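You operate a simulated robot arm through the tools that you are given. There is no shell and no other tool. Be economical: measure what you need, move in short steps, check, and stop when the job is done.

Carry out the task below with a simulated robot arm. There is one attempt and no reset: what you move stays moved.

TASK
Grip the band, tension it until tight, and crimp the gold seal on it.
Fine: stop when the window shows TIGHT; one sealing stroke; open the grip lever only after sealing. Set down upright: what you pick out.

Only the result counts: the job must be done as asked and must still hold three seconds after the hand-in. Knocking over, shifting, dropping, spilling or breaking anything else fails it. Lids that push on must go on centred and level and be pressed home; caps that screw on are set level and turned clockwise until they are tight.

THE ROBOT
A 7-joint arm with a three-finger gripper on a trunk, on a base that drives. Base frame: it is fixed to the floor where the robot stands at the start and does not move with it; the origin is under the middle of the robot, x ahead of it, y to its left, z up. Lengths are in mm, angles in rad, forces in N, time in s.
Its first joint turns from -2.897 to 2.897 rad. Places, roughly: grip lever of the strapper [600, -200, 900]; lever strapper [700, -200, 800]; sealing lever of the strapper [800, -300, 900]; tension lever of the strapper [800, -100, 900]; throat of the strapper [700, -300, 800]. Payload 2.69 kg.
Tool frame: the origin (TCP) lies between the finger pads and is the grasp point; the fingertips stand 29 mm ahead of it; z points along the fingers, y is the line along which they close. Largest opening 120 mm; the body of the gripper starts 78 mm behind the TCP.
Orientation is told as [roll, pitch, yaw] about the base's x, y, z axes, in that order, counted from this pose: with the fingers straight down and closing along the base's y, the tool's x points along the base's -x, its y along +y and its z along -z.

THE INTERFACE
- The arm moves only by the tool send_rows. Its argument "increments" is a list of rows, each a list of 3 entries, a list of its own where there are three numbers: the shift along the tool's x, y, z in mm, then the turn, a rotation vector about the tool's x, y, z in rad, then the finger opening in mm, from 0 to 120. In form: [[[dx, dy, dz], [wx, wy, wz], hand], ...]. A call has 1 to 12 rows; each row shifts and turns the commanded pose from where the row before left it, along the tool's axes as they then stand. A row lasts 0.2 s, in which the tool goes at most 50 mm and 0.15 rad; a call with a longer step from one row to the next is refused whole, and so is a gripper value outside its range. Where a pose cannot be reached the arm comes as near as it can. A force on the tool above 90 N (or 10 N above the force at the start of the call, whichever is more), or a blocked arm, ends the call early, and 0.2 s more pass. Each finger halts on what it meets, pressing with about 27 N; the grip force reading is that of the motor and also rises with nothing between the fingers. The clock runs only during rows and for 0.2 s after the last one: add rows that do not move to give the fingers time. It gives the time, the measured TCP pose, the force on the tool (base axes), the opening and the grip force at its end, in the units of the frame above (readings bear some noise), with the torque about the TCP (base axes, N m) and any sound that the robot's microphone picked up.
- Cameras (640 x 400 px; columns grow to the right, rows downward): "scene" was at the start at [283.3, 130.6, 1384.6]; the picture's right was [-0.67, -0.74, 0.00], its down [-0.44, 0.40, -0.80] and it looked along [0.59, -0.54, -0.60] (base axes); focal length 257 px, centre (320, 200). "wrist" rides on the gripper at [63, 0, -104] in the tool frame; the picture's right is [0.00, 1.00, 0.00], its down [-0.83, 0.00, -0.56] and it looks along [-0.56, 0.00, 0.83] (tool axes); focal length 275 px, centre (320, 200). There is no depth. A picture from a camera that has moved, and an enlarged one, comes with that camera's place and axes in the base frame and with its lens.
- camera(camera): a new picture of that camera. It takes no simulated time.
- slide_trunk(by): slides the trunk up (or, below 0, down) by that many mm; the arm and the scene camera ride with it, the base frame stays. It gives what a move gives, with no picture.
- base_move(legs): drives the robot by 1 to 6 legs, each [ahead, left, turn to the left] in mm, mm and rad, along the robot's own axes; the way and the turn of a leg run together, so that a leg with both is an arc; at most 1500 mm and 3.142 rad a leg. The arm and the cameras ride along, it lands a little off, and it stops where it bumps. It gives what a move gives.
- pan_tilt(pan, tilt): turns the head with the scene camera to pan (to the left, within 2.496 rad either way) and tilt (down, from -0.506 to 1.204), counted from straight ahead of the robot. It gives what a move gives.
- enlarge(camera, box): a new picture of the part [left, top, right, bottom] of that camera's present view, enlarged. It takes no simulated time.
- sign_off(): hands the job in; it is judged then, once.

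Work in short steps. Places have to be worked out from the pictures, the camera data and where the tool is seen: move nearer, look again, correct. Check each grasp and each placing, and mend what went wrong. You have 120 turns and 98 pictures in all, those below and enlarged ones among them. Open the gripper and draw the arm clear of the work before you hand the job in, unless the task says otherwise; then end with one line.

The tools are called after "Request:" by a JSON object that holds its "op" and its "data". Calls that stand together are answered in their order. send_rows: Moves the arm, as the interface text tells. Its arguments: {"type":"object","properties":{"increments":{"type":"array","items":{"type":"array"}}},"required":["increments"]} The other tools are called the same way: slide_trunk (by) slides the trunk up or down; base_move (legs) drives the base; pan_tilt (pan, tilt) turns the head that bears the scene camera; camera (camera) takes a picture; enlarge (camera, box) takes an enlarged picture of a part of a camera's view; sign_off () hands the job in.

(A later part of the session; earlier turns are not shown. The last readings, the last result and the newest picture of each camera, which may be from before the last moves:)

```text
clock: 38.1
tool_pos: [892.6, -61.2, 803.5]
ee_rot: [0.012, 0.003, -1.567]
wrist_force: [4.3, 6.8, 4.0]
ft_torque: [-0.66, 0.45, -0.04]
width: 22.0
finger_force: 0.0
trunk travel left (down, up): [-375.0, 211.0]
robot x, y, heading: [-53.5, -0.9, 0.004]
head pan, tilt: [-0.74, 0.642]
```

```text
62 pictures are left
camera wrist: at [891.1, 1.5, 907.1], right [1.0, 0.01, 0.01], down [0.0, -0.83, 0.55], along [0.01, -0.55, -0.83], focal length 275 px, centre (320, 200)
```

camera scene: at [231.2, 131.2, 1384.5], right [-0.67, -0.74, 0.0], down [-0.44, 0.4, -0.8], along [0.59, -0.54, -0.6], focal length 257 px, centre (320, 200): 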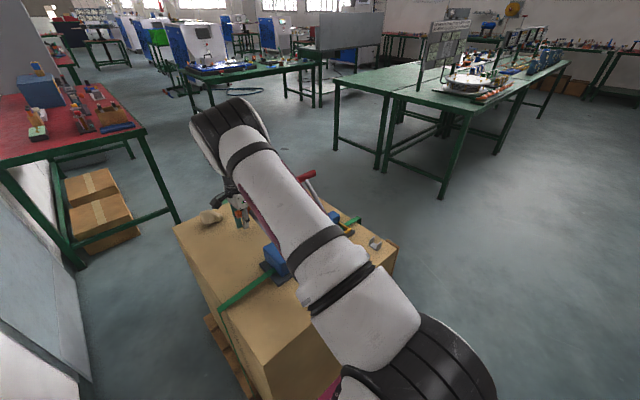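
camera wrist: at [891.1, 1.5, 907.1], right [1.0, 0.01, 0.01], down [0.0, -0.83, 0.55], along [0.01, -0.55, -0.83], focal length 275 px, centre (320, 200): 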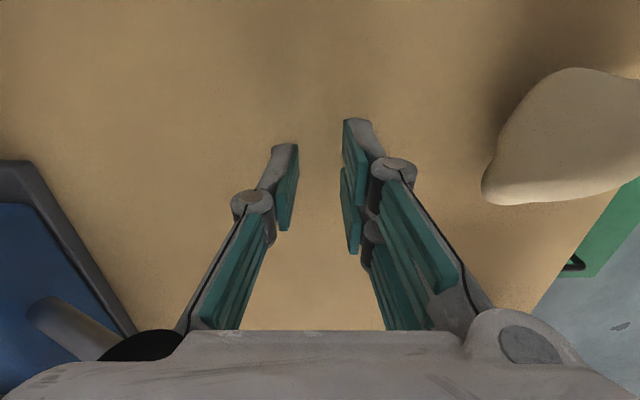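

The hand is clear of the handle end. I rise to look at the lever and the window.

Request:
{"op": "send_rows", "data": {"increments": [[[5, 0, 0], [0, 0, 0], 22], [[0, 0, -40], [0, 0, 0], 22], [[0, 0, -45], [0, 0, 0], 22], [[0, 0, -45], [0, 0, 0], 22], [[0, 0, -45], [0, 0, 0], 22], [[0, -40, 0], [0, 0, 0], 22], [[0, -40, 0], [0, 0, 0], 22], [[0, 0, 0], [0, 0, 0], 22]]}}

Request:
{"op": "camera", "data": {"camera": "wrist"}}

```text
clock: 39.9
tool_pos: [810.6, -59.4, 976.9]
ee_rot: [0.007, 0.001, -1.569]
wrist_force: [-0.3, -0.4, 0.3]
ft_torque: [-0.01, 0.01, -0.01]
width: 21.9
finger_force: 0.1
trunk travel left (down, up): [-375.0, 211.0]
robot x, y, heading: [-52.0, -5.0, -0.0]
head pan, tilt: [-0.74, 0.642]
```

```text
61 pictures are left
camera wrist: at [810.8, 3.8, 1080.9], right [1.0, 0.01, 0.01], down [0.0, -0.83, 0.56], along [0.01, -0.56, -0.83], focal length 275 px, centre (320, 200)
```

wrist: 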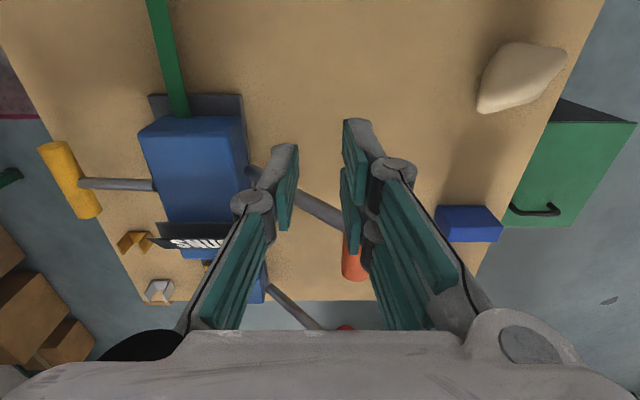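

The window has changed from SLACK and the lever sprang back up. I zoom in to read it.

Request:
{"op": "enlarge", "data": {"camera": "wrist", "box": [110, 200, 270, 300]}}

Request:
{"op": "enlarge", "data": {"camera": "scene", "box": [200, 180, 420, 320]}}

```text
4.00 times, centred on (190, 250) of wrist
camera zoom: at [810.8, 3.8, 1080.9], right [1.0, 0.01, 0.01], down [0.0, -0.83, 0.56], along [0.01, -0.56, -0.83], focal length 1101 px, centre (840, 0)
```

zoom: 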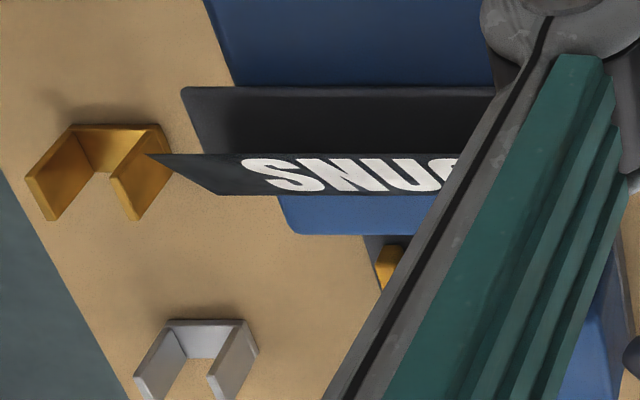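

```text
2.86 times, centred on (310, 250) of scene
camera zoom: at [231.4, 131.3, 1384.5], right [-0.67, -0.74, 0.0], down [-0.44, 0.4, -0.8], along [0.59, -0.54, -0.6], focal length 734 px, centre (349, 57)
```

zoom: 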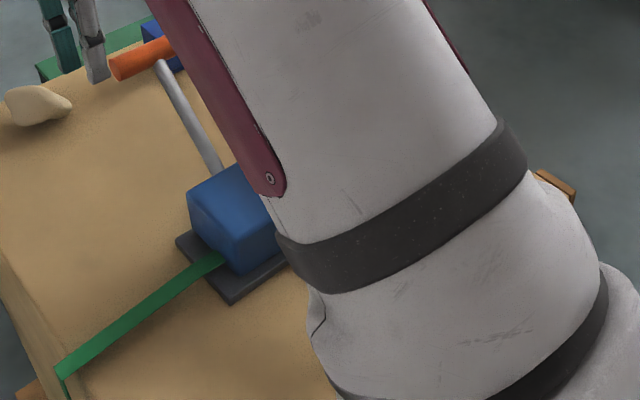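

It reads SNUG. I do a shorter second stroke: grip again, down partway, return to the top in grip, and read the window.

Request:
{"op": "send_rows", "data": {"increments": [[[-20, 11, -20], [0, 0, 0], 64], [[-20, 11, 0], [0, 0, 0], 64], [[-15, 11, 0], [0, 0, 0], 64], [[0, 0, 28], [0, 0, 0], 64], [[0, 0, 30], [0, 0, 0], 64], [[0, 0, 27], [0, 0, 0], 64], [[0, 0, 0], [0, 0, 0], 15], [[0, 0, 0], [0, 0, 0], 15], [[0, 0, 0], [0, 0, 0], 15]]}}

Request:
{"op": "camera", "data": {"camera": "wrist"}}

```text
clock: 41.9
tool_pos: [844.4, -114.3, 911.3]
ee_rot: [0.007, -0.001, -1.57]
wrist_force: [-2.0, -1.8, 0.0]
ft_torque: [0.33, -0.04, -0.11]
width: 24.1
finger_force: 45.0
trunk travel left (down, up): [-375.0, 211.0]
robot x, y, heading: [-50.2, -1.5, 0.004]
head pan, tilt: [-0.74, 0.642]
```

```text
58 pictures are left
camera wrist: at [844.3, -50.7, 1014.1], right [1.0, 0.01, 0.01], down [0.0, -0.83, 0.56], along [0.01, -0.56, -0.83], focal length 275 px, centre (320, 200)
```

wrist: 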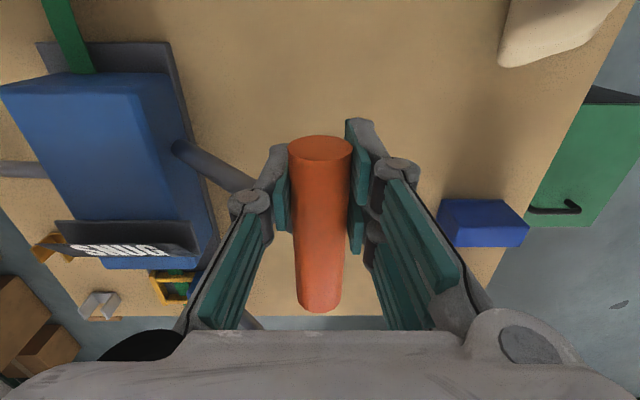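

Gripped, window legible. A half stroke down to z≈867.

Request:
{"op": "send_rows", "data": {"increments": [[[0, 8, 7], [0, 0, 0], 15], [[0, 7, 7], [0, 0, 0], 15], [[0, 7, 9], [0, 0, 0], 15], [[0, 6, 9], [0, 0, 0], 15], [[0, 5, 11], [0, 0, 0], 15], [[0, 0, 0], [0, 0, 0], 15]]}}

Request:
{"op": "enlarge", "data": {"camera": "wrist", "box": [0, 220, 200, 345]}}

```text
clock: 43.3
tool_pos: [872.9, -113.5, 868.3]
ee_rot: [0.001, 0.001, -1.568]
wrist_force: [-27.4, -0.5, -9.9]
ft_torque: [0.13, 0.01, -0.09]
width: 24.2
finger_force: 45.2
trunk travel left (down, up): [-375.0, 211.0]
robot x, y, heading: [-49.6, 2.7, 0.005]
head pan, tilt: [-0.74, 0.642]
```

```text
3.20 times, centred on (100, 282) of wrist
camera zoom: at [874.5, -50.8, 972.4], right [1.0, 0.01, 0.0], down [0.0, -0.83, 0.56], along [0.0, -0.56, -0.83], focal length 881 px, centre (1024, -64)
```

zoom: 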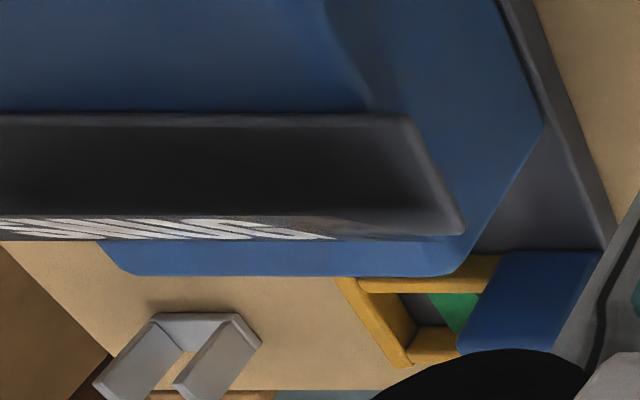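

The text is still edge-on. I return along the arc to the top in grip and read the window.

Request:
{"op": "send_rows", "data": {"increments": [[[0, -5, -11], [0, 0, 0], 15], [[0, -6, -9], [0, 0, 0], 15], [[0, -7, -9], [0, 0, 0], 15], [[0, -7, -7], [0, 0, 0], 15], [[0, -7, -6], [0, 0, 0], 15], [[0, 0, 0], [0, 0, 0], 15]]}}

Request:
{"op": "enlarge", "data": {"camera": "wrist", "box": [0, 190, 240, 320]}}

```text
clock: 44.7
tool_pos: [847.6, -113.2, 914.9]
ee_rot: [0.016, 0.002, -1.566]
wrist_force: [7.9, 0.7, 7.7]
ft_torque: [0.27, -0.1, -0.12]
width: 24.3
finger_force: 44.7
trunk travel left (down, up): [-375.0, 211.0]
robot x, y, heading: [-53.6, 1.8, 0.002]
head pan, tilt: [-0.74, 0.642]
```

```text
2.67 times, centred on (120, 255) of wrist
camera zoom: at [845.7, -50.6, 1018.5], right [1.0, 0.01, 0.02], down [0.0, -0.83, 0.56], along [0.02, -0.56, -0.83], focal length 734 px, centre (853, 53)
```

zoom: 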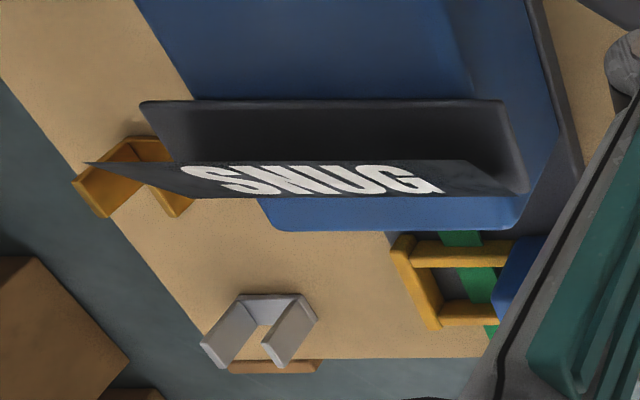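

Still SNUG. Another partial stroke, slightly longer (to z≈852), and back.

Request:
{"op": "send_rows", "data": {"increments": [[[0, 7, 8], [0, 0, 0], 15], [[0, 7, 8], [0, 0, 0], 15], [[0, 7, 9], [0, 0, 0], 15], [[0, 6, 9], [0, 0, 0], 15], [[0, 4, 11], [0, 0, 0], 15], [[0, 3, 8], [0, 0, 0], 15], [[0, 2, 8], [0, 0, 0], 15], [[0, 0, 0], [0, 0, 0], 15]]}}

Request:
{"op": "send_rows", "data": {"increments": [[[0, -2, -8], [0, 0, 0], 15], [[0, -3, -8], [0, 0, 0], 15], [[0, -4, -11], [0, 0, 0], 15], [[0, -6, -9], [0, 0, 0], 15], [[0, -7, -9], [0, 0, 0], 15], [[0, -7, -8], [0, 0, 0], 15], [[0, -7, -6], [0, 0, 0], 15], [[0, 0, 0], [0, 0, 0], 15]]}}

Request:
{"op": "enlarge", "data": {"camera": "wrist", "box": [0, 190, 240, 320]}}

```text
clock: 46.5
tool_pos: [879.8, -114.4, 850.7]
ee_rot: [0.004, 0.003, -1.568]
wrist_force: [-19.2, 1.7, -1.6]
ft_torque: [-0.17, 0.1, -0.02]
width: 24.2
finger_force: 44.9
trunk travel left (down, up): [-375.0, 211.0]
robot x, y, heading: [-53.5, 0.1, -0.001]
head pan, tilt: [-0.74, 0.642]
```

```text
clock: 48.3
tool_pos: [847.6, -113.8, 910.5]
ee_rot: [0.015, -0.003, -1.568]
wrist_force: [1.3, -2.0, 3.2]
ft_torque: [0.25, -0.07, -0.1]
width: 24.5
finger_force: 44.7
trunk travel left (down, up): [-375.0, 211.0]
robot x, y, heading: [-54.6, 3.4, 0.001]
head pan, tilt: [-0.74, 0.642]
```

```text
2.67 times, centred on (120, 255) of wrist
camera zoom: at [846.3, -50.7, 1014.9], right [1.0, 0.01, 0.01], down [0.0, -0.83, 0.56], along [0.02, -0.56, -0.83], focal length 734 px, centre (853, 53)
```

zoom: 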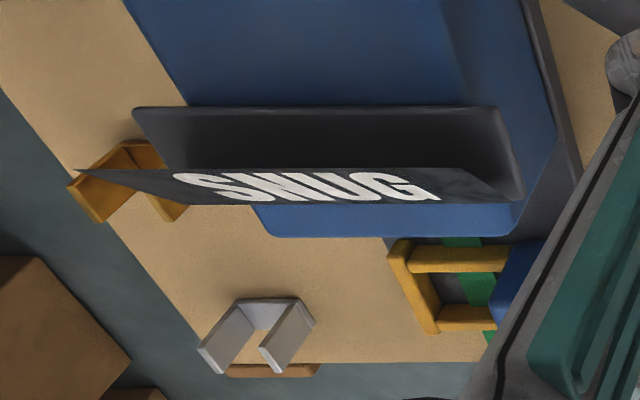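

Still SNUG. Now a nearly full stroke (to z≈834), back up, and read.

Request:
{"op": "send_rows", "data": {"increments": [[[0, 7, 8], [0, 0, 0], 15], [[0, 7, 8], [0, 0, 0], 15], [[0, 7, 9], [0, 0, 0], 15], [[0, 6, 9], [0, 0, 0], 15], [[0, 4, 11], [0, 0, 0], 15], [[0, 2, 8], [0, 0, 0], 15], [[0, 2, 8], [0, 0, 0], 15], [[0, 2, 8], [0, 0, 0], 15], [[0, 1, 8], [0, 0, 0], 15], [[0, 0, 0], [0, 0, 0], 15]]}}

Request:
{"op": "camera", "data": {"camera": "wrist"}}

```text
clock: 50.5
tool_pos: [883.9, -113.6, 832.9]
ee_rot: [0.006, 0.002, -1.569]
wrist_force: [-14.6, 5.0, 2.0]
ft_torque: [-0.04, 0.12, -0.07]
width: 23.9
finger_force: 45.0
trunk travel left (down, up): [-375.0, 211.0]
robot x, y, heading: [-52.1, -1.2, 0.003]
head pan, tilt: [-0.74, 0.642]
```

```text
54 pictures are left
camera wrist: at [883.2, -51.0, 937.1], right [1.0, 0.01, 0.01], down [0.0, -0.83, 0.56], along [0.01, -0.56, -0.83], focal length 275 px, centre (320, 200)
```

wrist: 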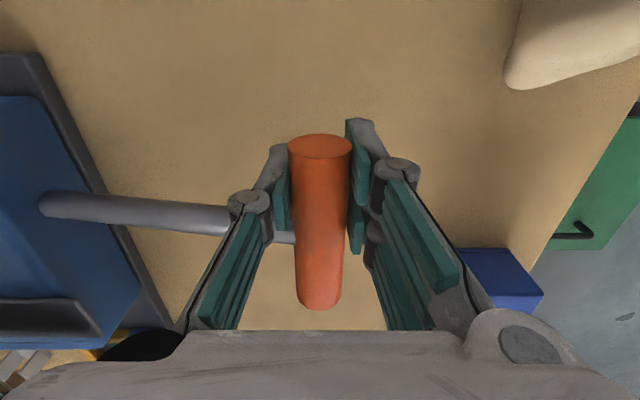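

No stop yet. I return and read.

Request:
{"op": "send_rows", "data": {"increments": [[[0, -1, -8], [0, 0, 0], 15], [[0, -2, -8], [0, 0, 0], 15], [[0, -2, -8], [0, 0, 0], 15], [[0, -2, -8], [0, 0, 0], 15], [[0, -4, -11], [0, 0, 0], 15], [[0, -6, -9], [0, 0, 0], 15], [[0, -7, -9], [0, 0, 0], 15], [[0, -7, -8], [0, 0, 0], 15], [[0, -7, -8], [0, 0, 0], 15], [[0, 0, 0], [0, 0, 0], 15]]}}

Request:
{"op": "enlarge", "data": {"camera": "wrist", "box": [0, 190, 240, 320]}}

```text
clock: 52.7
tool_pos: [845.2, -115.0, 911.5]
ee_rot: [0.01, -0.001, -1.567]
wrist_force: [-5.9, 3.0, -5.5]
ft_torque: [0.35, -0.09, -0.13]
width: 24.1
finger_force: 45.3
trunk travel left (down, up): [-375.0, 211.0]
robot x, y, heading: [-52.5, 0.9, 0.006]
head pan, tilt: [-0.74, 0.642]
```

```text
2.67 times, centred on (120, 255) of wrist
camera zoom: at [845.1, -51.0, 1014.9], right [1.0, 0.01, 0.01], down [0.0, -0.83, 0.56], along [0.01, -0.56, -0.83], focal length 734 px, centre (853, 53)
```

zoom: 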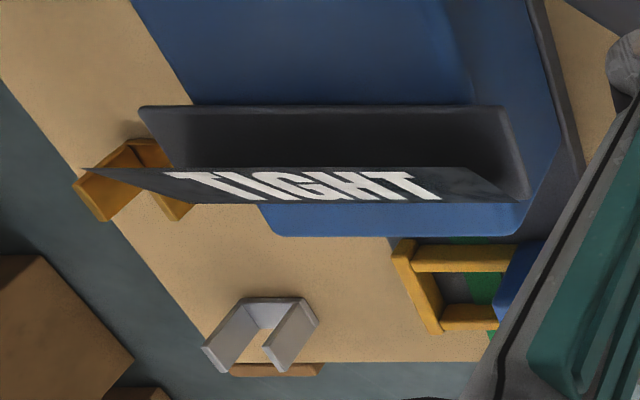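

TIGHT. I open, rise straight up and turn the hand back to close along y for the seal.

Request:
{"op": "send_rows", "data": {"increments": [[[0, 0, 0], [0, 0, 0], 64], [[0, 0, 0], [0, 0, 0], 64], [[0, 0, -30], [0, 0, 0], 64], [[0, 0, -35], [0, 0, 0], 64], [[0, 0, -35], [0, 0, 0], 64], [[0, -40, 0], [0, 0, 0], 64], [[0, -45, 0], [0, 0, 0], 64]]}}

Request:
{"op": "send_rows", "data": {"increments": [[[0, 0, 0], [0, 0, -0.143], 64], [[0, 0, 0], [0, 0, -0.143], 64], [[0, 0, 0], [0, 0, -0.143], 64], [[0, 0, 0], [0, 0, -0.143], 64], [[0, 0, 0], [0, 0, -0.143], 64], [[0, 0, 0], [0, 0, -0.143], 64], [[0, 0, 0], [0, 0, -0.143], 64], [[0, 0, 0], [0, 0, -0.143], 64], [[0, 0, 0], [0, 0, -0.143], 64], [[0, 0, 0], [0, 0, -0.143], 64], [[0, 0, 0], [0, 0, -0.138], 64], [[0, 0, 0], [0, 0, 0], 64]]}}

Request:
{"op": "send_rows", "data": {"increments": [[[40, -28, 0], [0, 0, 0], 64], [[40, -28, 0], [0, 0, 0], 64], [[40, -28, 0], [0, 0, 0], 64], [[40, -28, 0], [0, 0, 0], 64], [[40, -28, 0], [0, 0, 0], 64], [[40, -20, 0], [0, 0, 0], 64], [[0, 0, 40], [0, 0, 0], 64], [[0, 0, 40], [0, 0, 0], 64], [[0, 0, 20], [0, 0, 0], 64], [[0, 0, 0], [0, 0, 0], 64]]}}

Request:
{"op": "camera", "data": {"camera": "wrist"}}

```text
clock: 54.3
tool_pos: [757.7, -114.1, 1008.6]
ee_rot: [0.007, -0.001, -1.568]
wrist_force: [0.3, 0.2, 0.4]
ft_torque: [-0.03, 0.04, -0.02]
width: 63.8
finger_force: 0.0
trunk travel left (down, up): [-375.0, 211.0]
robot x, y, heading: [-54.1, -2.6, 0.0]
head pan, tilt: [-0.74, 0.642]
```

```text
clock: 56.9
tool_pos: [759.4, -115.0, 1008.8]
ee_rot: [0.0, -0.008, -0.001]
wrist_force: [0.2, -0.2, -0.1]
ft_torque: [0.01, 0.02, 0.01]
width: 63.5
finger_force: 0.0
trunk travel left (down, up): [-375.0, 211.0]
robot x, y, heading: [-52.8, 2.4, 0.005]
head pan, tilt: [-0.74, 0.642]
```

```text
clock: 59.1
tool_pos: [518.1, -275.4, 909.0]
ee_rot: [0.001, -0.007, -0.002]
wrist_force: [-0.1, -0.4, -0.8]
ft_torque: [0.0, 0.02, 0.03]
width: 64.0
finger_force: 0.2
trunk travel left (down, up): [-375.0, 211.0]
robot x, y, heading: [-52.4, -2.2, -0.001]
head pan, tilt: [-0.74, 0.642]
```

```text
52 pictures are left
camera wrist: at [456.2, -275.6, 1011.3], right [0.0, 1.0, 0.0], down [0.83, 0.0, 0.56], along [0.56, 0.0, -0.83], focal length 275 px, centre (320, 200)
```

wrist: 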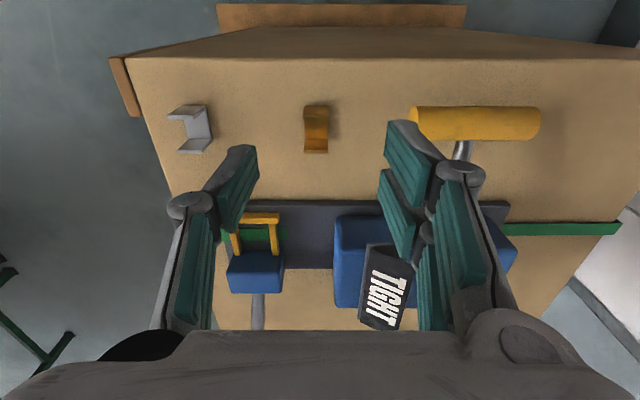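

TIGHT is confirmed. I zoom on the seal and the throat; the band in the throat looks changed.

Request:
{"op": "enlarge", "data": {"camera": "wrist", "box": [280, 90, 360, 170]}}

Request:
{"op": "enlarge", "data": {"camera": "wrist", "box": [210, 195, 330, 305]}}

```text
5.00 times, centred on (320, 130) of wrist
camera zoom: at [456.2, -275.6, 1011.3], right [0.0, 1.0, 0.0], down [0.83, 0.0, 0.56], along [0.56, 0.0, -0.83], focal length 1376 px, centre (320, 550)
```

zoom: 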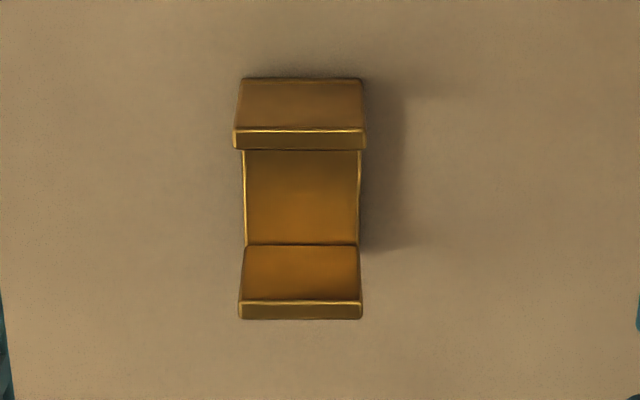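

```text
3.64 times, centred on (270, 250) of wrist
camera zoom: at [456.2, -275.6, 1011.3], right [0.0, 1.0, 0.0], down [0.83, 0.0, 0.56], along [0.56, 0.0, -0.83], focal length 1001 px, centre (502, 18)
```

zoom: 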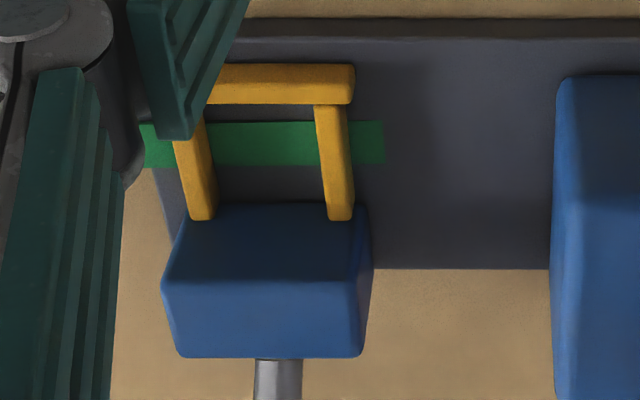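

The seal is at about (542,-279). I align, descend to TCP z≈803 (tips about 12 mm below the seal top) and check before closing.

Request:
{"op": "send_rows", "data": {"increments": [[[-12, -2, 15], [0, 0, 0], 50], [[-11, -1.5, 20], [0, 0, 0], 50], [[0, 0, 25], [0, 0, 0], 50], [[0, 0, 20], [0, 0, 0], 50], [[0, 0, 0], [0, 0, 0], 50]]}}

Request:
{"op": "camera", "data": {"camera": "wrist"}}

```text
clock: 60.3
tool_pos: [543.0, -279.8, 828.0]
ee_rot: [-0.001, -0.005, 0.0]
wrist_force: [0.2, 1.2, 0.1]
ft_torque: [0.01, -0.03, 0.0]
width: 49.9
finger_force: 0.0
trunk travel left (down, up): [-375.0, 211.0]
robot x, y, heading: [-53.8, -1.3, 0.0]
head pan, tilt: [-0.74, 0.642]
```

```text
49 pictures are left
camera wrist: at [480.8, -279.1, 930.6], right [0.0, 1.0, 0.0], down [0.83, 0.0, 0.56], along [0.56, 0.0, -0.83], focal length 275 px, centre (320, 200)
```

wrist: 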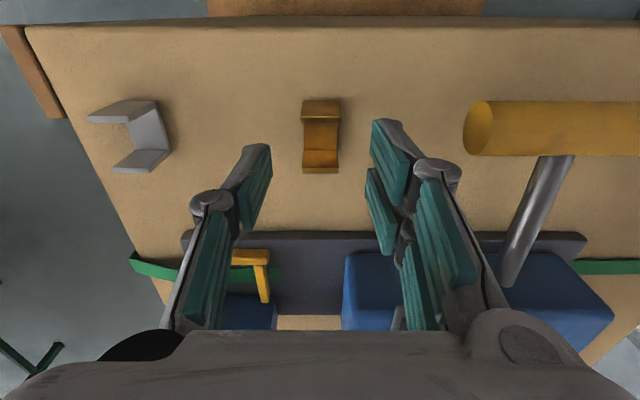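

Well aligned. Down the last 25 mm, then close gently.

Request:
{"op": "send_rows", "data": {"increments": [[[0, 0, 13], [0, 0, 0], 50], [[0, 0, 12], [0, 0, 0], 50], [[0, 0, 0], [0, 0, 0], 40], [[0, 0, 0], [0, 0, 0], 30], [[0, 0, 0], [0, 0, 0], 18], [[0, 0, 0], [0, 0, 0], 18], [[0, 0, 0], [0, 0, 0], 18]]}}

Request:
{"op": "camera", "data": {"camera": "wrist"}}

```text
clock: 61.9
tool_pos: [542.2, -278.1, 801.1]
ee_rot: [-0.001, -0.007, -0.001]
wrist_force: [0.2, -0.5, -0.3]
ft_torque: [0.0, 0.0, 0.02]
width: 21.2
finger_force: 27.1
trunk travel left (down, up): [-375.0, 211.0]
robot x, y, heading: [-52.8, 5.4, 0.006]
head pan, tilt: [-0.74, 0.642]
```

```text
48 pictures are left
camera wrist: at [480.2, -277.9, 905.0], right [0.0, 1.0, 0.0], down [0.83, 0.0, 0.56], along [0.56, 0.0, -0.83], focal length 275 px, centre (320, 200)
```

wrist: 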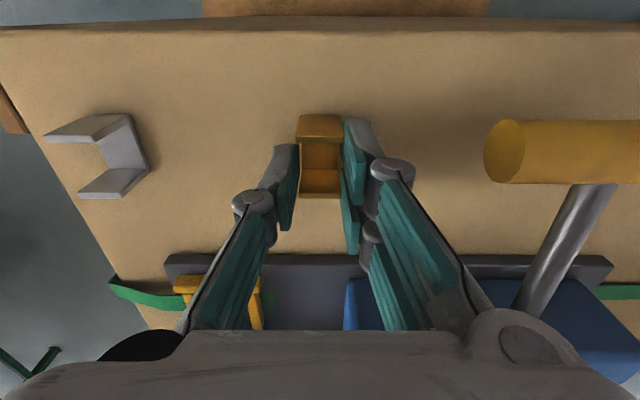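

Closed at 21.2 mm, which matches the seal. I lift and check it comes along level.

Request:
{"op": "send_rows", "data": {"increments": [[[0, 0, -10], [0, 0, 0], 18], [[0, 0, -20], [0, 0, 0], 18], [[0, 0, -30], [0, 0, 0], 18], [[0, 0, 0], [0, 0, 0], 18]]}}

Request:
{"op": "camera", "data": {"camera": "wrist"}}

Request:
{"op": "enlarge", "data": {"camera": "wrist", "box": [260, 80, 380, 210]}}

```text
clock: 62.9
tool_pos: [542.6, -279.4, 863.5]
ee_rot: [0.001, -0.007, -0.001]
wrist_force: [-0.4, -0.7, 0.8]
ft_torque: [0.0, 0.0, 0.01]
width: 21.2
finger_force: 26.8
trunk travel left (down, up): [-375.0, 211.0]
robot x, y, heading: [-48.4, -0.1, 0.007]
head pan, tilt: [-0.74, 0.642]
```

```text
47 pictures are left
camera wrist: at [479.7, -278.7, 966.5], right [0.0, 1.0, 0.0], down [0.83, 0.0, 0.56], along [0.56, 0.0, -0.83], focal length 275 px, centre (320, 200)
```

wrist: 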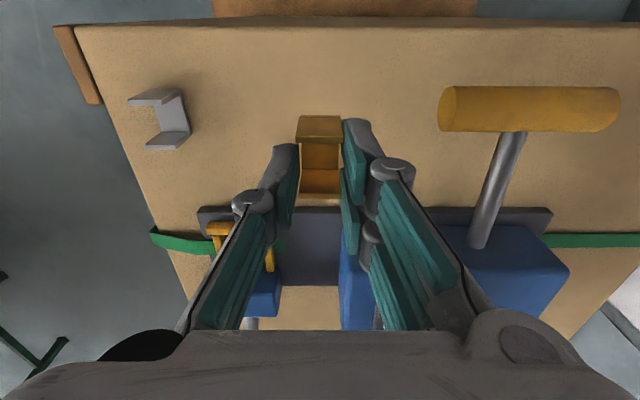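

```text
3.08 times, centred on (320, 145) of wrist
camera zoom: at [479.7, -278.7, 966.5], right [0.0, 1.0, 0.0], down [0.83, 0.0, 0.56], along [0.56, 0.0, -0.83], focal length 847 px, centre (320, 369)
```

zoom: 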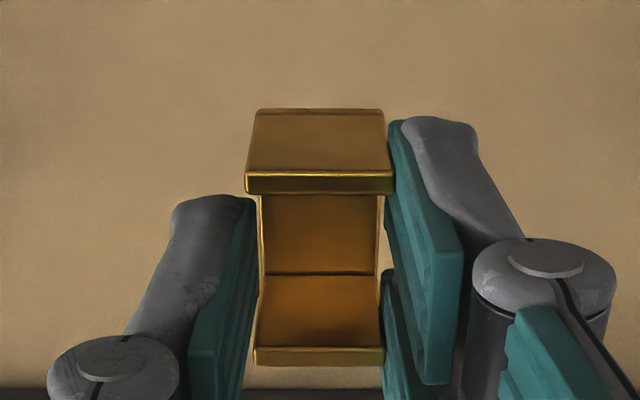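

The seal is held upright and level. I move it over the throat at about (664,-350), y first and then x.

Request:
{"op": "send_rows", "data": {"increments": [[[0, -24, -10], [0, 0, 0], 18], [[0, -24, -10], [0, 0, 0], 18], [[0, -23, 0], [0, 0, 0], 18], [[-30, 0, 0], [0, 0, 0], 18], [[-30, 0, 0], [0, 0, 0], 18], [[-30, 0, 0], [0, 0, 0], 18], [[-31, 0, 0], [0, 0, 0], 18], [[0, 0, 0], [0, 0, 0], 18]]}}

Request:
{"op": "camera", "data": {"camera": "wrist"}}

Request:
{"op": "enlarge", "data": {"camera": "wrist", "box": [260, 80, 380, 210]}}

```text
clock: 64.7
tool_pos: [664.1, -347.6, 880.9]
ee_rot: [0.001, -0.008, -0.002]
wrist_force: [0.7, -0.4, -0.5]
ft_torque: [-0.01, -0.02, 0.01]
width: 21.6
finger_force: 26.9
trunk travel left (down, up): [-375.0, 211.0]
robot x, y, heading: [-50.9, 0.3, -0.004]
head pan, tilt: [-0.74, 0.642]
```

```text
45 pictures are left
camera wrist: at [601.8, -347.9, 984.1], right [0.0, 1.0, 0.0], down [0.83, 0.0, 0.56], along [0.56, 0.0, -0.83], focal length 275 px, centre (320, 200)
```

wrist: 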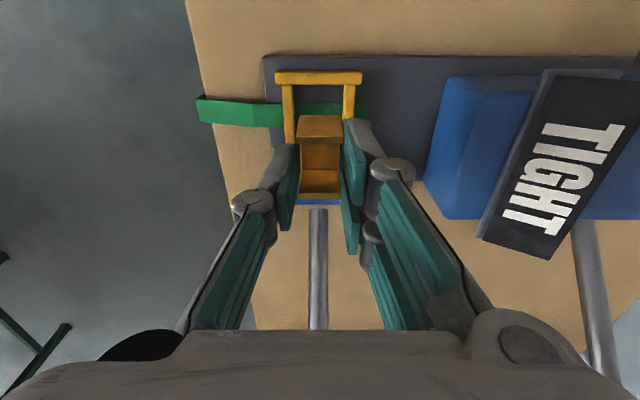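

```text
3.08 times, centred on (320, 145) of wrist
camera zoom: at [601.8, -347.9, 984.1], right [0.0, 1.0, 0.0], down [0.83, 0.0, 0.56], along [0.56, 0.0, -0.83], focal length 847 px, centre (320, 369)
```

zoom: 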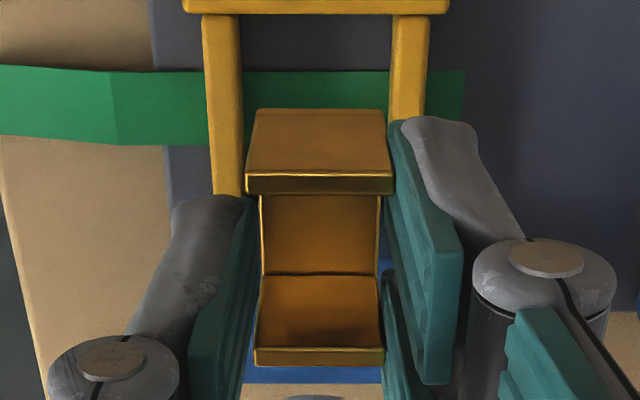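

Throat window is about x 642–683, y centre -349.5, so the seal lines up. I shift 1.5 mm in y and descend to just above the bars.

Request:
{"op": "send_rows", "data": {"increments": [[[0, -1.5, 15], [0, 0, 0], 18], [[0, 0, 20], [0, 0, 0], 18], [[0, 0, 12], [0, 0, 0], 18], [[0, 0, 0], [0, 0, 0], 18]]}}

Request:
{"op": "enlarge", "data": {"camera": "wrist", "box": [250, 80, 390, 220]}}

```text
clock: 65.7
tool_pos: [665.3, -350.2, 835.2]
ee_rot: [0.0, -0.005, -0.001]
wrist_force: [0.1, 0.1, -0.7]
ft_torque: [-0.02, 0.01, -0.01]
width: 21.1
finger_force: 26.5
trunk travel left (down, up): [-375.0, 211.0]
robot x, y, heading: [-53.4, 2.0, -0.002]
head pan, tilt: [-0.74, 0.642]
```

```text
2.86 times, centred on (320, 150) of wrist
camera zoom: at [602.4, -350.0, 938.9], right [0.0, 1.0, 0.0], down [0.83, 0.0, 0.56], along [0.56, 0.0, -0.83], focal length 786 px, centre (320, 343)
```

zoom: 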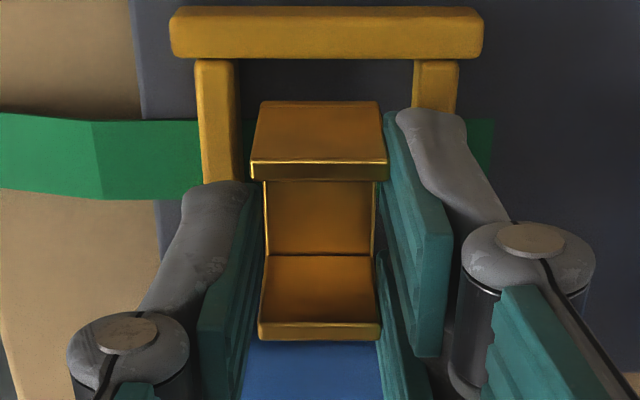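

Front gap is about 4 mm and the frame is centred. Lowering slowly while watching the force.

Request:
{"op": "send_rows", "data": {"increments": [[[0, 0.5, 4], [0, 0, 0], 18], [[0, 0, 4], [0, 0, 0], 18], [[0, 0, 4], [0, 0, 0], 18], [[0, 0, 0], [0, 0, 0], 18]]}}

Request:
{"op": "enlarge", "data": {"camera": "wrist", "box": [250, 80, 390, 220]}}

```text
clock: 66.7
tool_pos: [664.0, -350.7, 824.9]
ee_rot: [-0.001, -0.007, -0.002]
wrist_force: [0.0, 0.0, 0.3]
ft_torque: [0.01, 0.03, 0.04]
width: 20.9
finger_force: 26.9
trunk travel left (down, up): [-375.0, 211.0]
robot x, y, heading: [-50.4, -1.8, 0.001]
head pan, tilt: [-0.74, 0.642]
```

```text
2.86 times, centred on (320, 150) of wrist
camera zoom: at [602.0, -350.3, 927.8], right [0.0, 1.0, 0.0], down [0.83, 0.0, 0.56], along [0.56, 0.0, -0.83], focal length 786 px, centre (320, 343)
```

zoom: 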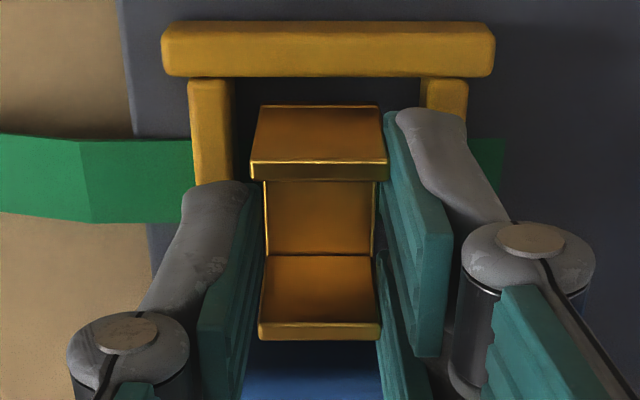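

No contact yet; continuing down in small steps.

Request:
{"op": "send_rows", "data": {"increments": [[[0, 0, 3], [0, 0, 0], 18], [[0, 0, 3], [0, 0, 0], 18], [[0, 0, 0], [0, 0, 0], 18]]}}

```text
clock: 67.5
tool_pos: [664.1, -350.7, 819.1]
ee_rot: [0.0, -0.007, 0.0]
wrist_force: [0.4, 0.0, -0.4]
ft_torque: [-0.02, -0.02, 0.0]
width: 21.1
finger_force: 27.1
trunk travel left (down, up): [-375.0, 211.0]
robot x, y, heading: [-50.7, 1.5, 0.004]
head pan, tilt: [-0.74, 0.642]
```

Request:
{"op": "send_rows", "data": {"increments": [[[0, 0, 2], [0, 0, 0], 18], [[0, 0, 2], [0, 0, 0], 18], [[0, 0, 0], [0, 0, 0], 18]]}}

Request:
{"op": "enlarge", "data": {"camera": "wrist", "box": [250, 80, 390, 220]}}

```text
clock: 68.3
tool_pos: [664.2, -351.7, 814.6]
ee_rot: [-0.001, -0.008, -0.003]
wrist_force: [0.1, 0.3, -0.6]
ft_torque: [0.05, -0.01, -0.01]
width: 21.2
finger_force: 27.0
trunk travel left (down, up): [-375.0, 211.0]
robot x, y, heading: [-53.9, 0.4, 0.004]
head pan, tilt: [-0.74, 0.642]
```

```text
2.86 times, centred on (320, 150) of wrist
camera zoom: at [601.4, -350.0, 917.5], right [0.0, 1.0, 0.0], down [0.83, 0.0, 0.56], along [0.56, 0.0, -0.83], focal length 786 px, centre (320, 343)
```

zoom: 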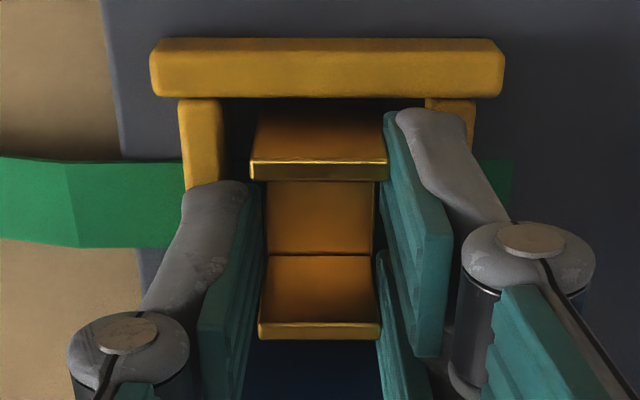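

No contact yet, and tips are still about 5 mm above the bars. Two more millimetres at a time.

Request:
{"op": "send_rows", "data": {"increments": [[[0, 0, 2], [0, 0, 0], 18], [[0, 0, 0], [0, 0, 0], 18]]}}

Request:
{"op": "send_rows", "data": {"increments": [[[0, 0, 1.5], [0, 0, 0], 18], [[0, 0, 0], [0, 0, 0], 18]]}}

```text
clock: 68.9
tool_pos: [664.7, -349.1, 814.0]
ee_rot: [0.001, -0.01, -0.003]
wrist_force: [-2.1, -0.7, 12.1]
ft_torque: [0.04, 0.1, 0.0]
width: 21.1
finger_force: 27.4
trunk travel left (down, up): [-375.0, 211.0]
robot x, y, heading: [-50.5, -2.2, 0.002]
head pan, tilt: [-0.74, 0.642]
```

```text
clock: 69.5
tool_pos: [664.4, -350.0, 812.2]
ee_rot: [-0.001, -0.012, -0.001]
wrist_force: [-0.1, 1.5, 23.4]
ft_torque: [0.09, 0.07, 0.07]
width: 21.0
finger_force: 27.0
trunk travel left (down, up): [-375.0, 211.0]
robot x, y, heading: [-54.5, -0.6, -0.004]
head pan, tilt: [-0.74, 0.642]
```

Contact at seal bottom ≈771, about the plate/band level. I ease off slightly, open a little and look.

Request:
{"op": "send_rows", "data": {"increments": [[[0, 0, -2], [0, 0, 0], 18], [[0, 0, 0], [0, 0, 0], 24], [[0, 0, 0], [0, 0, 0], 32], [[0, 0, 0], [0, 0, 0], 40], [[0, 0, 0], [0, 0, 0], 40]]}}

Request:
{"op": "enlarge", "data": {"camera": "wrist", "box": [250, 80, 390, 220]}}

```text
clock: 70.7
tool_pos: [663.1, -349.4, 811.4]
ee_rot: [0.002, -0.006, -0.001]
wrist_force: [-2.2, -0.5, 4.5]
ft_torque: [-0.06, 0.1, -0.04]
width: 39.2
finger_force: 0.0
trunk travel left (down, up): [-375.0, 211.0]
robot x, y, heading: [-47.9, 1.1, -0.003]
head pan, tilt: [-0.74, 0.642]
```

```text
2.86 times, centred on (320, 150) of wrist
camera zoom: at [600.8, -350.3, 915.7], right [0.0, 1.0, 0.0], down [0.83, 0.0, 0.56], along [0.56, 0.0, -0.83], focal length 786 px, centre (320, 343)
```

zoom: 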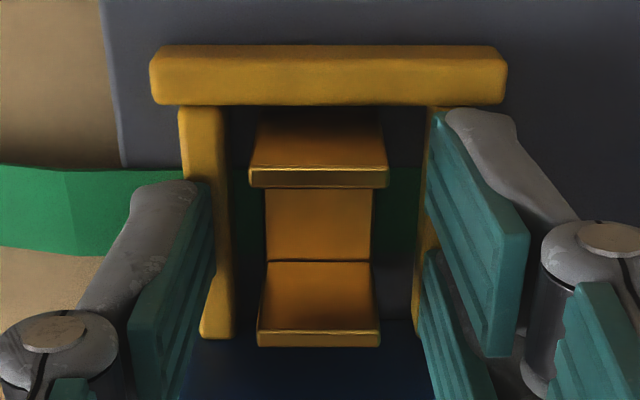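

The seal sits in the throat on the band. I rise straight up and inspect.

Request:
{"op": "send_rows", "data": {"increments": [[[0, 0, -10], [0, 0, 0], 40], [[0, 0, -30], [0, 0, 0], 40], [[0, 0, -45], [0, 0, 0], 40], [[0, 0, -45], [0, 0, 0], 40], [[0, 0, -30], [0, 0, 0], 60], [[0, 0, 0], [0, 0, 0], 60]]}}

Request:
{"op": "enlarge", "data": {"camera": "wrist", "box": [250, 50, 390, 190]}}

```text
clock: 72.1
tool_pos: [659.7, -349.2, 973.5]
ee_rot: [-0.001, -0.008, -0.001]
wrist_force: [-0.4, 0.9, 0.3]
ft_torque: [0.0, -0.01, 0.03]
width: 60.0
finger_force: 0.0
trunk travel left (down, up): [-375.0, 211.0]
robot x, y, heading: [-49.2, -0.5, -0.001]
head pan, tilt: [-0.74, 0.642]
```

```text
2.86 times, centred on (320, 120) of wrist
camera zoom: at [597.8, -349.0, 1077.5], right [0.0, 1.0, 0.0], down [0.83, 0.0, 0.56], along [0.56, 0.0, -0.83], focal length 786 px, centre (320, 429)
```

zoom: 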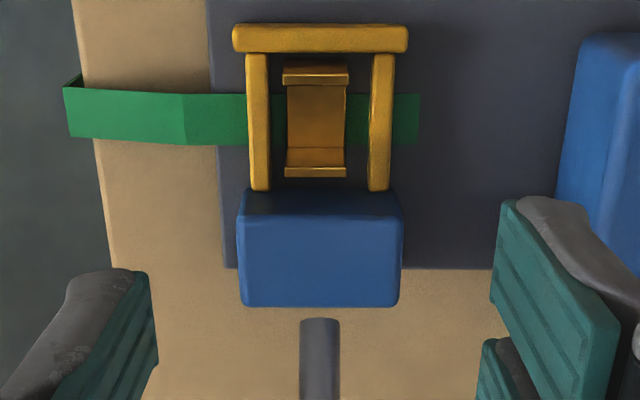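

The seal stands centred in the throat. For the sealing lever I raise, drive 50 mm ahead for reach, and turn the hand 90°.

Request:
{"op": "send_rows", "data": {"increments": [[[0, 0, -35], [0, 0, 0], 64], [[0, 0, 0], [0, 0, 0.143], 64], [[0, 0, 0], [0, 0, 0.143], 64], [[0, 0, 0], [0, 0, 0.143], 64], [[0, 0, 0], [0, 0, 0.143], 64], [[0, 0, 0], [0, 0, 0.143], 64], [[0, 0, 0], [0, 0, 0.143], 64], [[0, 0, 0], [0, 0, 0.143], 64], [[0, 0, 0], [0, 0, 0.143], 64], [[0, 0, 0], [0, 0, 0.143], 64], [[0, 0, 0], [0, 0, 0.143], 64], [[0, 0, 0], [0, 0, 0.141], 64]]}}

Request:
{"op": "base_move", "data": {"legs": [[50, 0, 0]]}}

Request:
{"op": "send_rows", "data": {"increments": [[[8, 45, 0], [0, 0, 0], 64], [[8, 45, 0], [0, 0, 0], 64], [[8, 42, 0], [0, 0, 0], 64], [[0, 0, 0], [0, 0, 0], 64]]}}

Request:
{"op": "camera", "data": {"camera": "wrist"}}

```text
clock: 74.7
tool_pos: [663.2, -351.1, 1007.8]
ee_rot: [0.006, 0.0, -1.575]
wrist_force: [0.2, 0.7, 0.1]
ft_torque: [0.0, 0.0, -0.02]
width: 64.0
finger_force: 0.2
trunk travel left (down, up): [-375.0, 211.0]
robot x, y, heading: [-52.3, -0.1, 0.002]
head pan, tilt: [-0.74, 0.642]
```

```text
clock: 75.7
tool_pos: [712.7, -349.6, 1007.5]
ee_rot: [0.007, 0.0, -1.572]
wrist_force: [-0.8, -0.4, -0.2]
ft_torque: [-0.02, 0.0, -0.01]
width: 64.2
finger_force: 0.0
trunk travel left (down, up): [-375.0, 211.0]
robot x, y, heading: [4.2, 1.3, 0.004]
head pan, tilt: [-0.74, 0.642]
```

```text
clock: 76.7
tool_pos: [846.1, -326.7, 1009.8]
ee_rot: [0.006, 0.0, -1.573]
wrist_force: [0.0, -0.7, -0.9]
ft_torque: [0.01, 0.0, -0.02]
width: 64.2
finger_force: 0.0
trunk travel left (down, up): [-375.0, 211.0]
robot x, y, heading: [-4.1, -0.4, 0.001]
head pan, tilt: [-0.74, 0.642]
```

```text
38 pictures are left
camera wrist: at [846.2, -263.2, 1113.9], right [1.0, 0.0, 0.01], down [0.0, -0.83, 0.56], along [0.01, -0.56, -0.83], focal length 275 px, centre (320, 200)
```

wrist: 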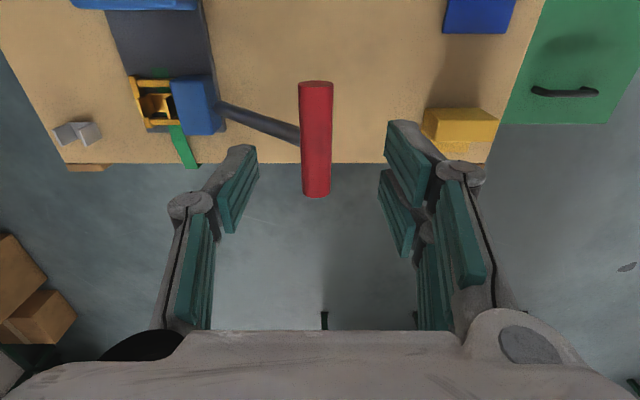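

Red handle is at about (842, -305…-399, 904), with its shaft at y≈-345. I descend at y≈-325 and grip.

Request:
{"op": "send_rows", "data": {"increments": [[[2, -3, 35], [0, 0, 0], 64], [[0, 0, 35], [0, 0, 0], 64], [[0, 0, 30], [0, 0, 0], 64], [[0, 0, 2], [0, 0, 0], 64], [[0, 0, 0], [0, 0, 0], 40], [[0, 0, 0], [0, 0, 0], 15], [[0, 0, 0], [0, 0, 0], 15], [[0, 0, 0], [0, 0, 0], 15]]}}

Request:
{"op": "camera", "data": {"camera": "wrist"}}

```text
clock: 78.5
tool_pos: [844.3, -325.1, 906.9]
ee_rot: [0.008, 0.001, -1.572]
wrist_force: [6.6, -1.7, -2.7]
ft_torque: [-0.11, -0.09, 0.09]
width: 24.2
finger_force: 45.4
trunk travel left (down, up): [-375.0, 211.0]
robot x, y, heading: [-1.5, -0.4, 0.001]
head pan, tilt: [-0.74, 0.642]
```

```text
37 pictures are left
camera wrist: at [843.6, -262.0, 1010.2], right [1.0, 0.0, 0.01], down [0.0, -0.83, 0.56], along [0.01, -0.56, -0.83], focal length 275 px, centre (320, 200)
```

wrist: 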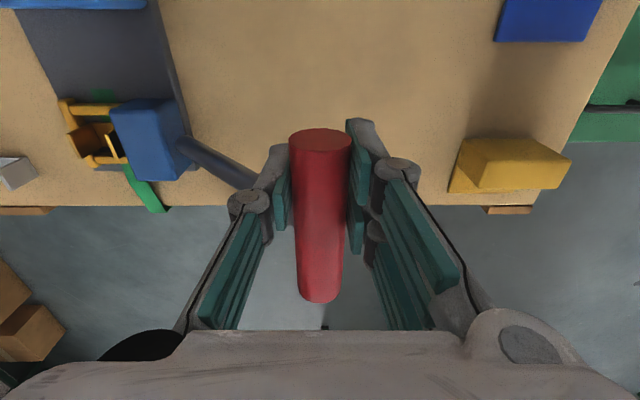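

Gripped. One sealing stroke along the same arc that worked for the tension lever.

Request:
{"op": "send_rows", "data": {"increments": [[[0, 7, 7], [0, 0, 0], 15], [[0, 7, 8], [0, 0, 0], 15], [[0, 7, 9], [0, 0, 0], 15], [[0, 6, 9], [0, 0, 0], 15], [[0, 4, 11], [0, 0, 0], 15], [[0, 2, 8], [0, 0, 0], 15], [[0, 2, 8], [0, 0, 0], 15], [[0, 2, 8], [0, 0, 0], 15], [[0, 1, 6], [0, 0, 0], 15], [[0, 0, 0], [0, 0, 0], 15]]}}

Request:
{"op": "camera", "data": {"camera": "wrist"}}

```text
clock: 80.7
tool_pos: [882.5, -325.5, 832.3]
ee_rot: [0.009, -0.001, -1.571]
wrist_force: [0.2, -7.3, 2.7]
ft_torque: [-0.23, 0.1, 0.06]
width: 24.4
finger_force: 44.9
trunk travel left (down, up): [-375.0, 211.0]
robot x, y, heading: [-1.8, -0.7, 0.002]
head pan, tilt: [-0.74, 0.642]
```

```text
36 pictures are left
camera wrist: at [882.0, -261.8, 936.7], right [1.0, 0.0, 0.01], down [0.0, -0.83, 0.56], along [0.01, -0.56, -0.83], focal length 275 px, centre (320, 200)
```

wrist: 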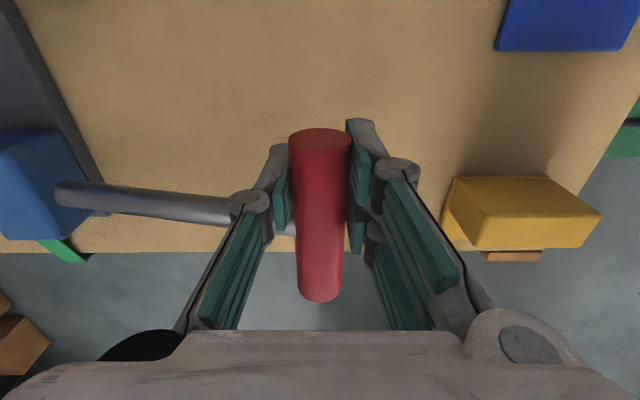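

Still gripped and no stop felt. I continue the same stroke in small steps.

Request:
{"op": "send_rows", "data": {"increments": [[[0, 1, 4], [0, 0, 0], 15], [[0, 1, 4], [0, 0, 0], 15], [[0, 0, 0], [0, 0, 0], 15]]}}

Request:
{"op": "camera", "data": {"camera": "wrist"}}

```text
clock: 81.5
tool_pos: [883.2, -325.6, 824.1]
ee_rot: [0.009, 0.002, -1.573]
wrist_force: [2.8, -9.7, 4.4]
ft_torque: [-0.43, 0.17, 0.14]
width: 24.5
finger_force: 44.5
trunk travel left (down, up): [-375.0, 211.0]
robot x, y, heading: [-2.8, -2.0, 0.003]
head pan, tilt: [-0.74, 0.642]
```

```text
35 pictures are left
camera wrist: at [883.6, -262.0, 928.4], right [1.0, 0.0, 0.01], down [0.0, -0.83, 0.56], along [0.01, -0.56, -0.83], focal length 275 px, centre (320, 200)
```

wrist: 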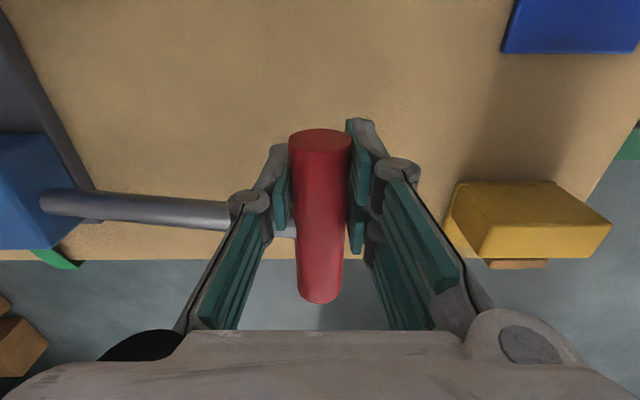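

The handle is still firmly in the grip. Further down.

Request:
{"op": "send_rows", "data": {"increments": [[[0, 0.5, 4], [0, 0, 0], 15], [[0, 0.5, 4], [0, 0, 0], 15], [[0, 0, 0], [0, 0, 0], 15]]}}

Request:
{"op": "camera", "data": {"camera": "wrist"}}

```text
clock: 82.2
tool_pos: [884.9, -325.4, 815.8]
ee_rot: [0.009, -0.001, -1.573]
wrist_force: [8.2, -18.5, 4.3]
ft_torque: [0.0, 0.07, 0.04]
width: 24.5
finger_force: 44.9
trunk travel left (down, up): [-375.0, 211.0]
robot x, y, heading: [-1.7, 0.9, -0.004]
head pan, tilt: [-0.74, 0.642]
```

```text
34 pictures are left
camera wrist: at [884.6, -261.8, 919.7], right [1.0, 0.0, 0.01], down [0.0, -0.83, 0.56], along [0.01, -0.56, -0.83], focal length 275 px, centre (320, 200)
```

wrist: 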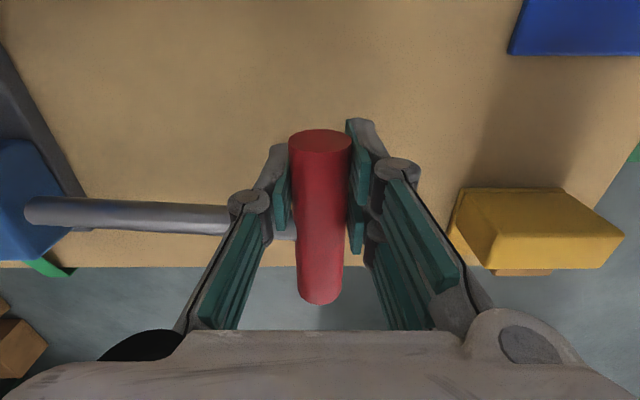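

Still moving with the grip. Continue.

Request:
{"op": "send_rows", "data": {"increments": [[[0, 0, 4], [0, 0, 0], 15], [[0, 0, 4], [0, 0, 0], 15], [[0, 0, 0], [0, 0, 0], 15]]}}

Request:
{"op": "camera", "data": {"camera": "wrist"}}

```text
clock: 83.0
tool_pos: [885.3, -324.9, 810.0]
ee_rot: [0.012, -0.002, -1.572]
wrist_force: [8.9, -18.7, 23.2]
ft_torque: [0.29, 0.03, 0.06]
width: 24.2
finger_force: 45.0
trunk travel left (down, up): [-375.0, 211.0]
robot x, y, heading: [1.1, 5.6, 0.006]
head pan, tilt: [-0.74, 0.642]
```

```text
33 pictures are left
camera wrist: at [884.6, -261.7, 914.5], right [1.0, 0.0, 0.01], down [0.0, -0.83, 0.56], along [0.01, -0.56, -0.83], focal length 275 px, centre (320, 200)
```

wrist: 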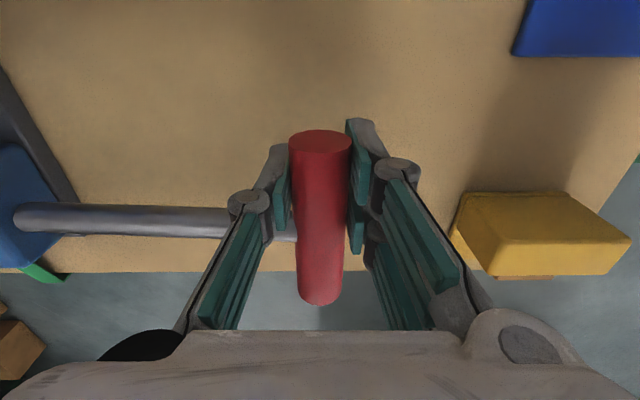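

Vertical force is rising (23 N at z≈810), so this is the lower stop. I press 3 mm more, hold, then take the lever back up in grip.

Request:
{"op": "send_rows", "data": {"increments": [[[0, 0, 3], [0, 0, 0], 15], [[0, 0, 0], [0, 0, 0], 15], [[0, 0, 0], [0, 0, 0], 15]]}}

Request:
{"op": "send_rows", "data": {"increments": [[[0, 0, -11], [0, 0, 0], 15], [[0, -1, -9], [0, 0, 0], 15], [[0, -2, -8], [0, 0, 0], 15], [[0, -2, -8], [0, 0, 0], 15], [[0, -2, -8], [0, 0, 0], 15], [[0, -3, -9], [0, 0, 0], 15], [[0, -5, -11], [0, 0, 0], 15], [[0, -6, -9], [0, 0, 0], 15], [[0, -7, -9], [0, 0, 0], 15], [[0, -7, -8], [0, 0, 0], 15], [[0, -6, -9], [0, 0, 0], 15], [[0, 0, 0], [0, 0, 0], 15]]}}

Request:
{"op": "camera", "data": {"camera": "wrist"}}

```text
clock: 83.8
tool_pos: [885.4, -324.6, 808.6]
ee_rot: [0.011, 0.001, -1.572]
wrist_force: [4.1, -10.3, 32.7]
ft_torque: [0.07, -0.01, 0.09]
width: 24.1
finger_force: 45.1
trunk travel left (down, up): [-375.0, 211.0]
robot x, y, heading: [0.1, 1.9, -0.001]
head pan, tilt: [-0.74, 0.642]
```

```text
clock: 86.5
tool_pos: [843.9, -322.5, 903.4]
ee_rot: [0.005, 0.003, -1.572]
wrist_force: [-0.6, 12.2, -17.0]
ft_torque: [-0.31, -0.11, 0.11]
width: 24.1
finger_force: 44.7
trunk travel left (down, up): [-375.0, 211.0]
robot x, y, heading: [-1.5, 3.4, 0.003]
head pan, tilt: [-0.74, 0.642]
```

```text
32 pictures are left
camera wrist: at [843.8, -260.2, 1006.9], right [1.0, 0.0, 0.01], down [0.0, -0.83, 0.55], along [0.01, -0.55, -0.83], focal length 275 px, centre (320, 200)
```

wrist: 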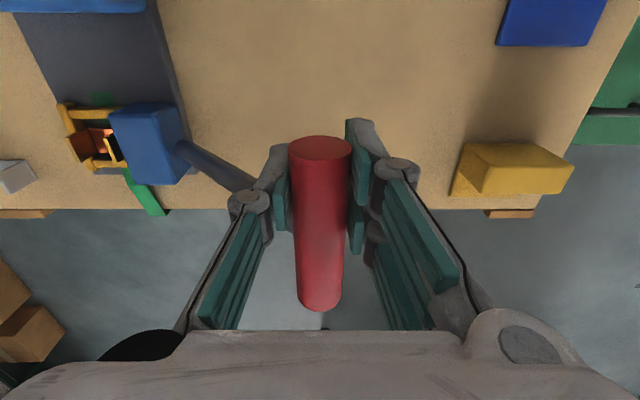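

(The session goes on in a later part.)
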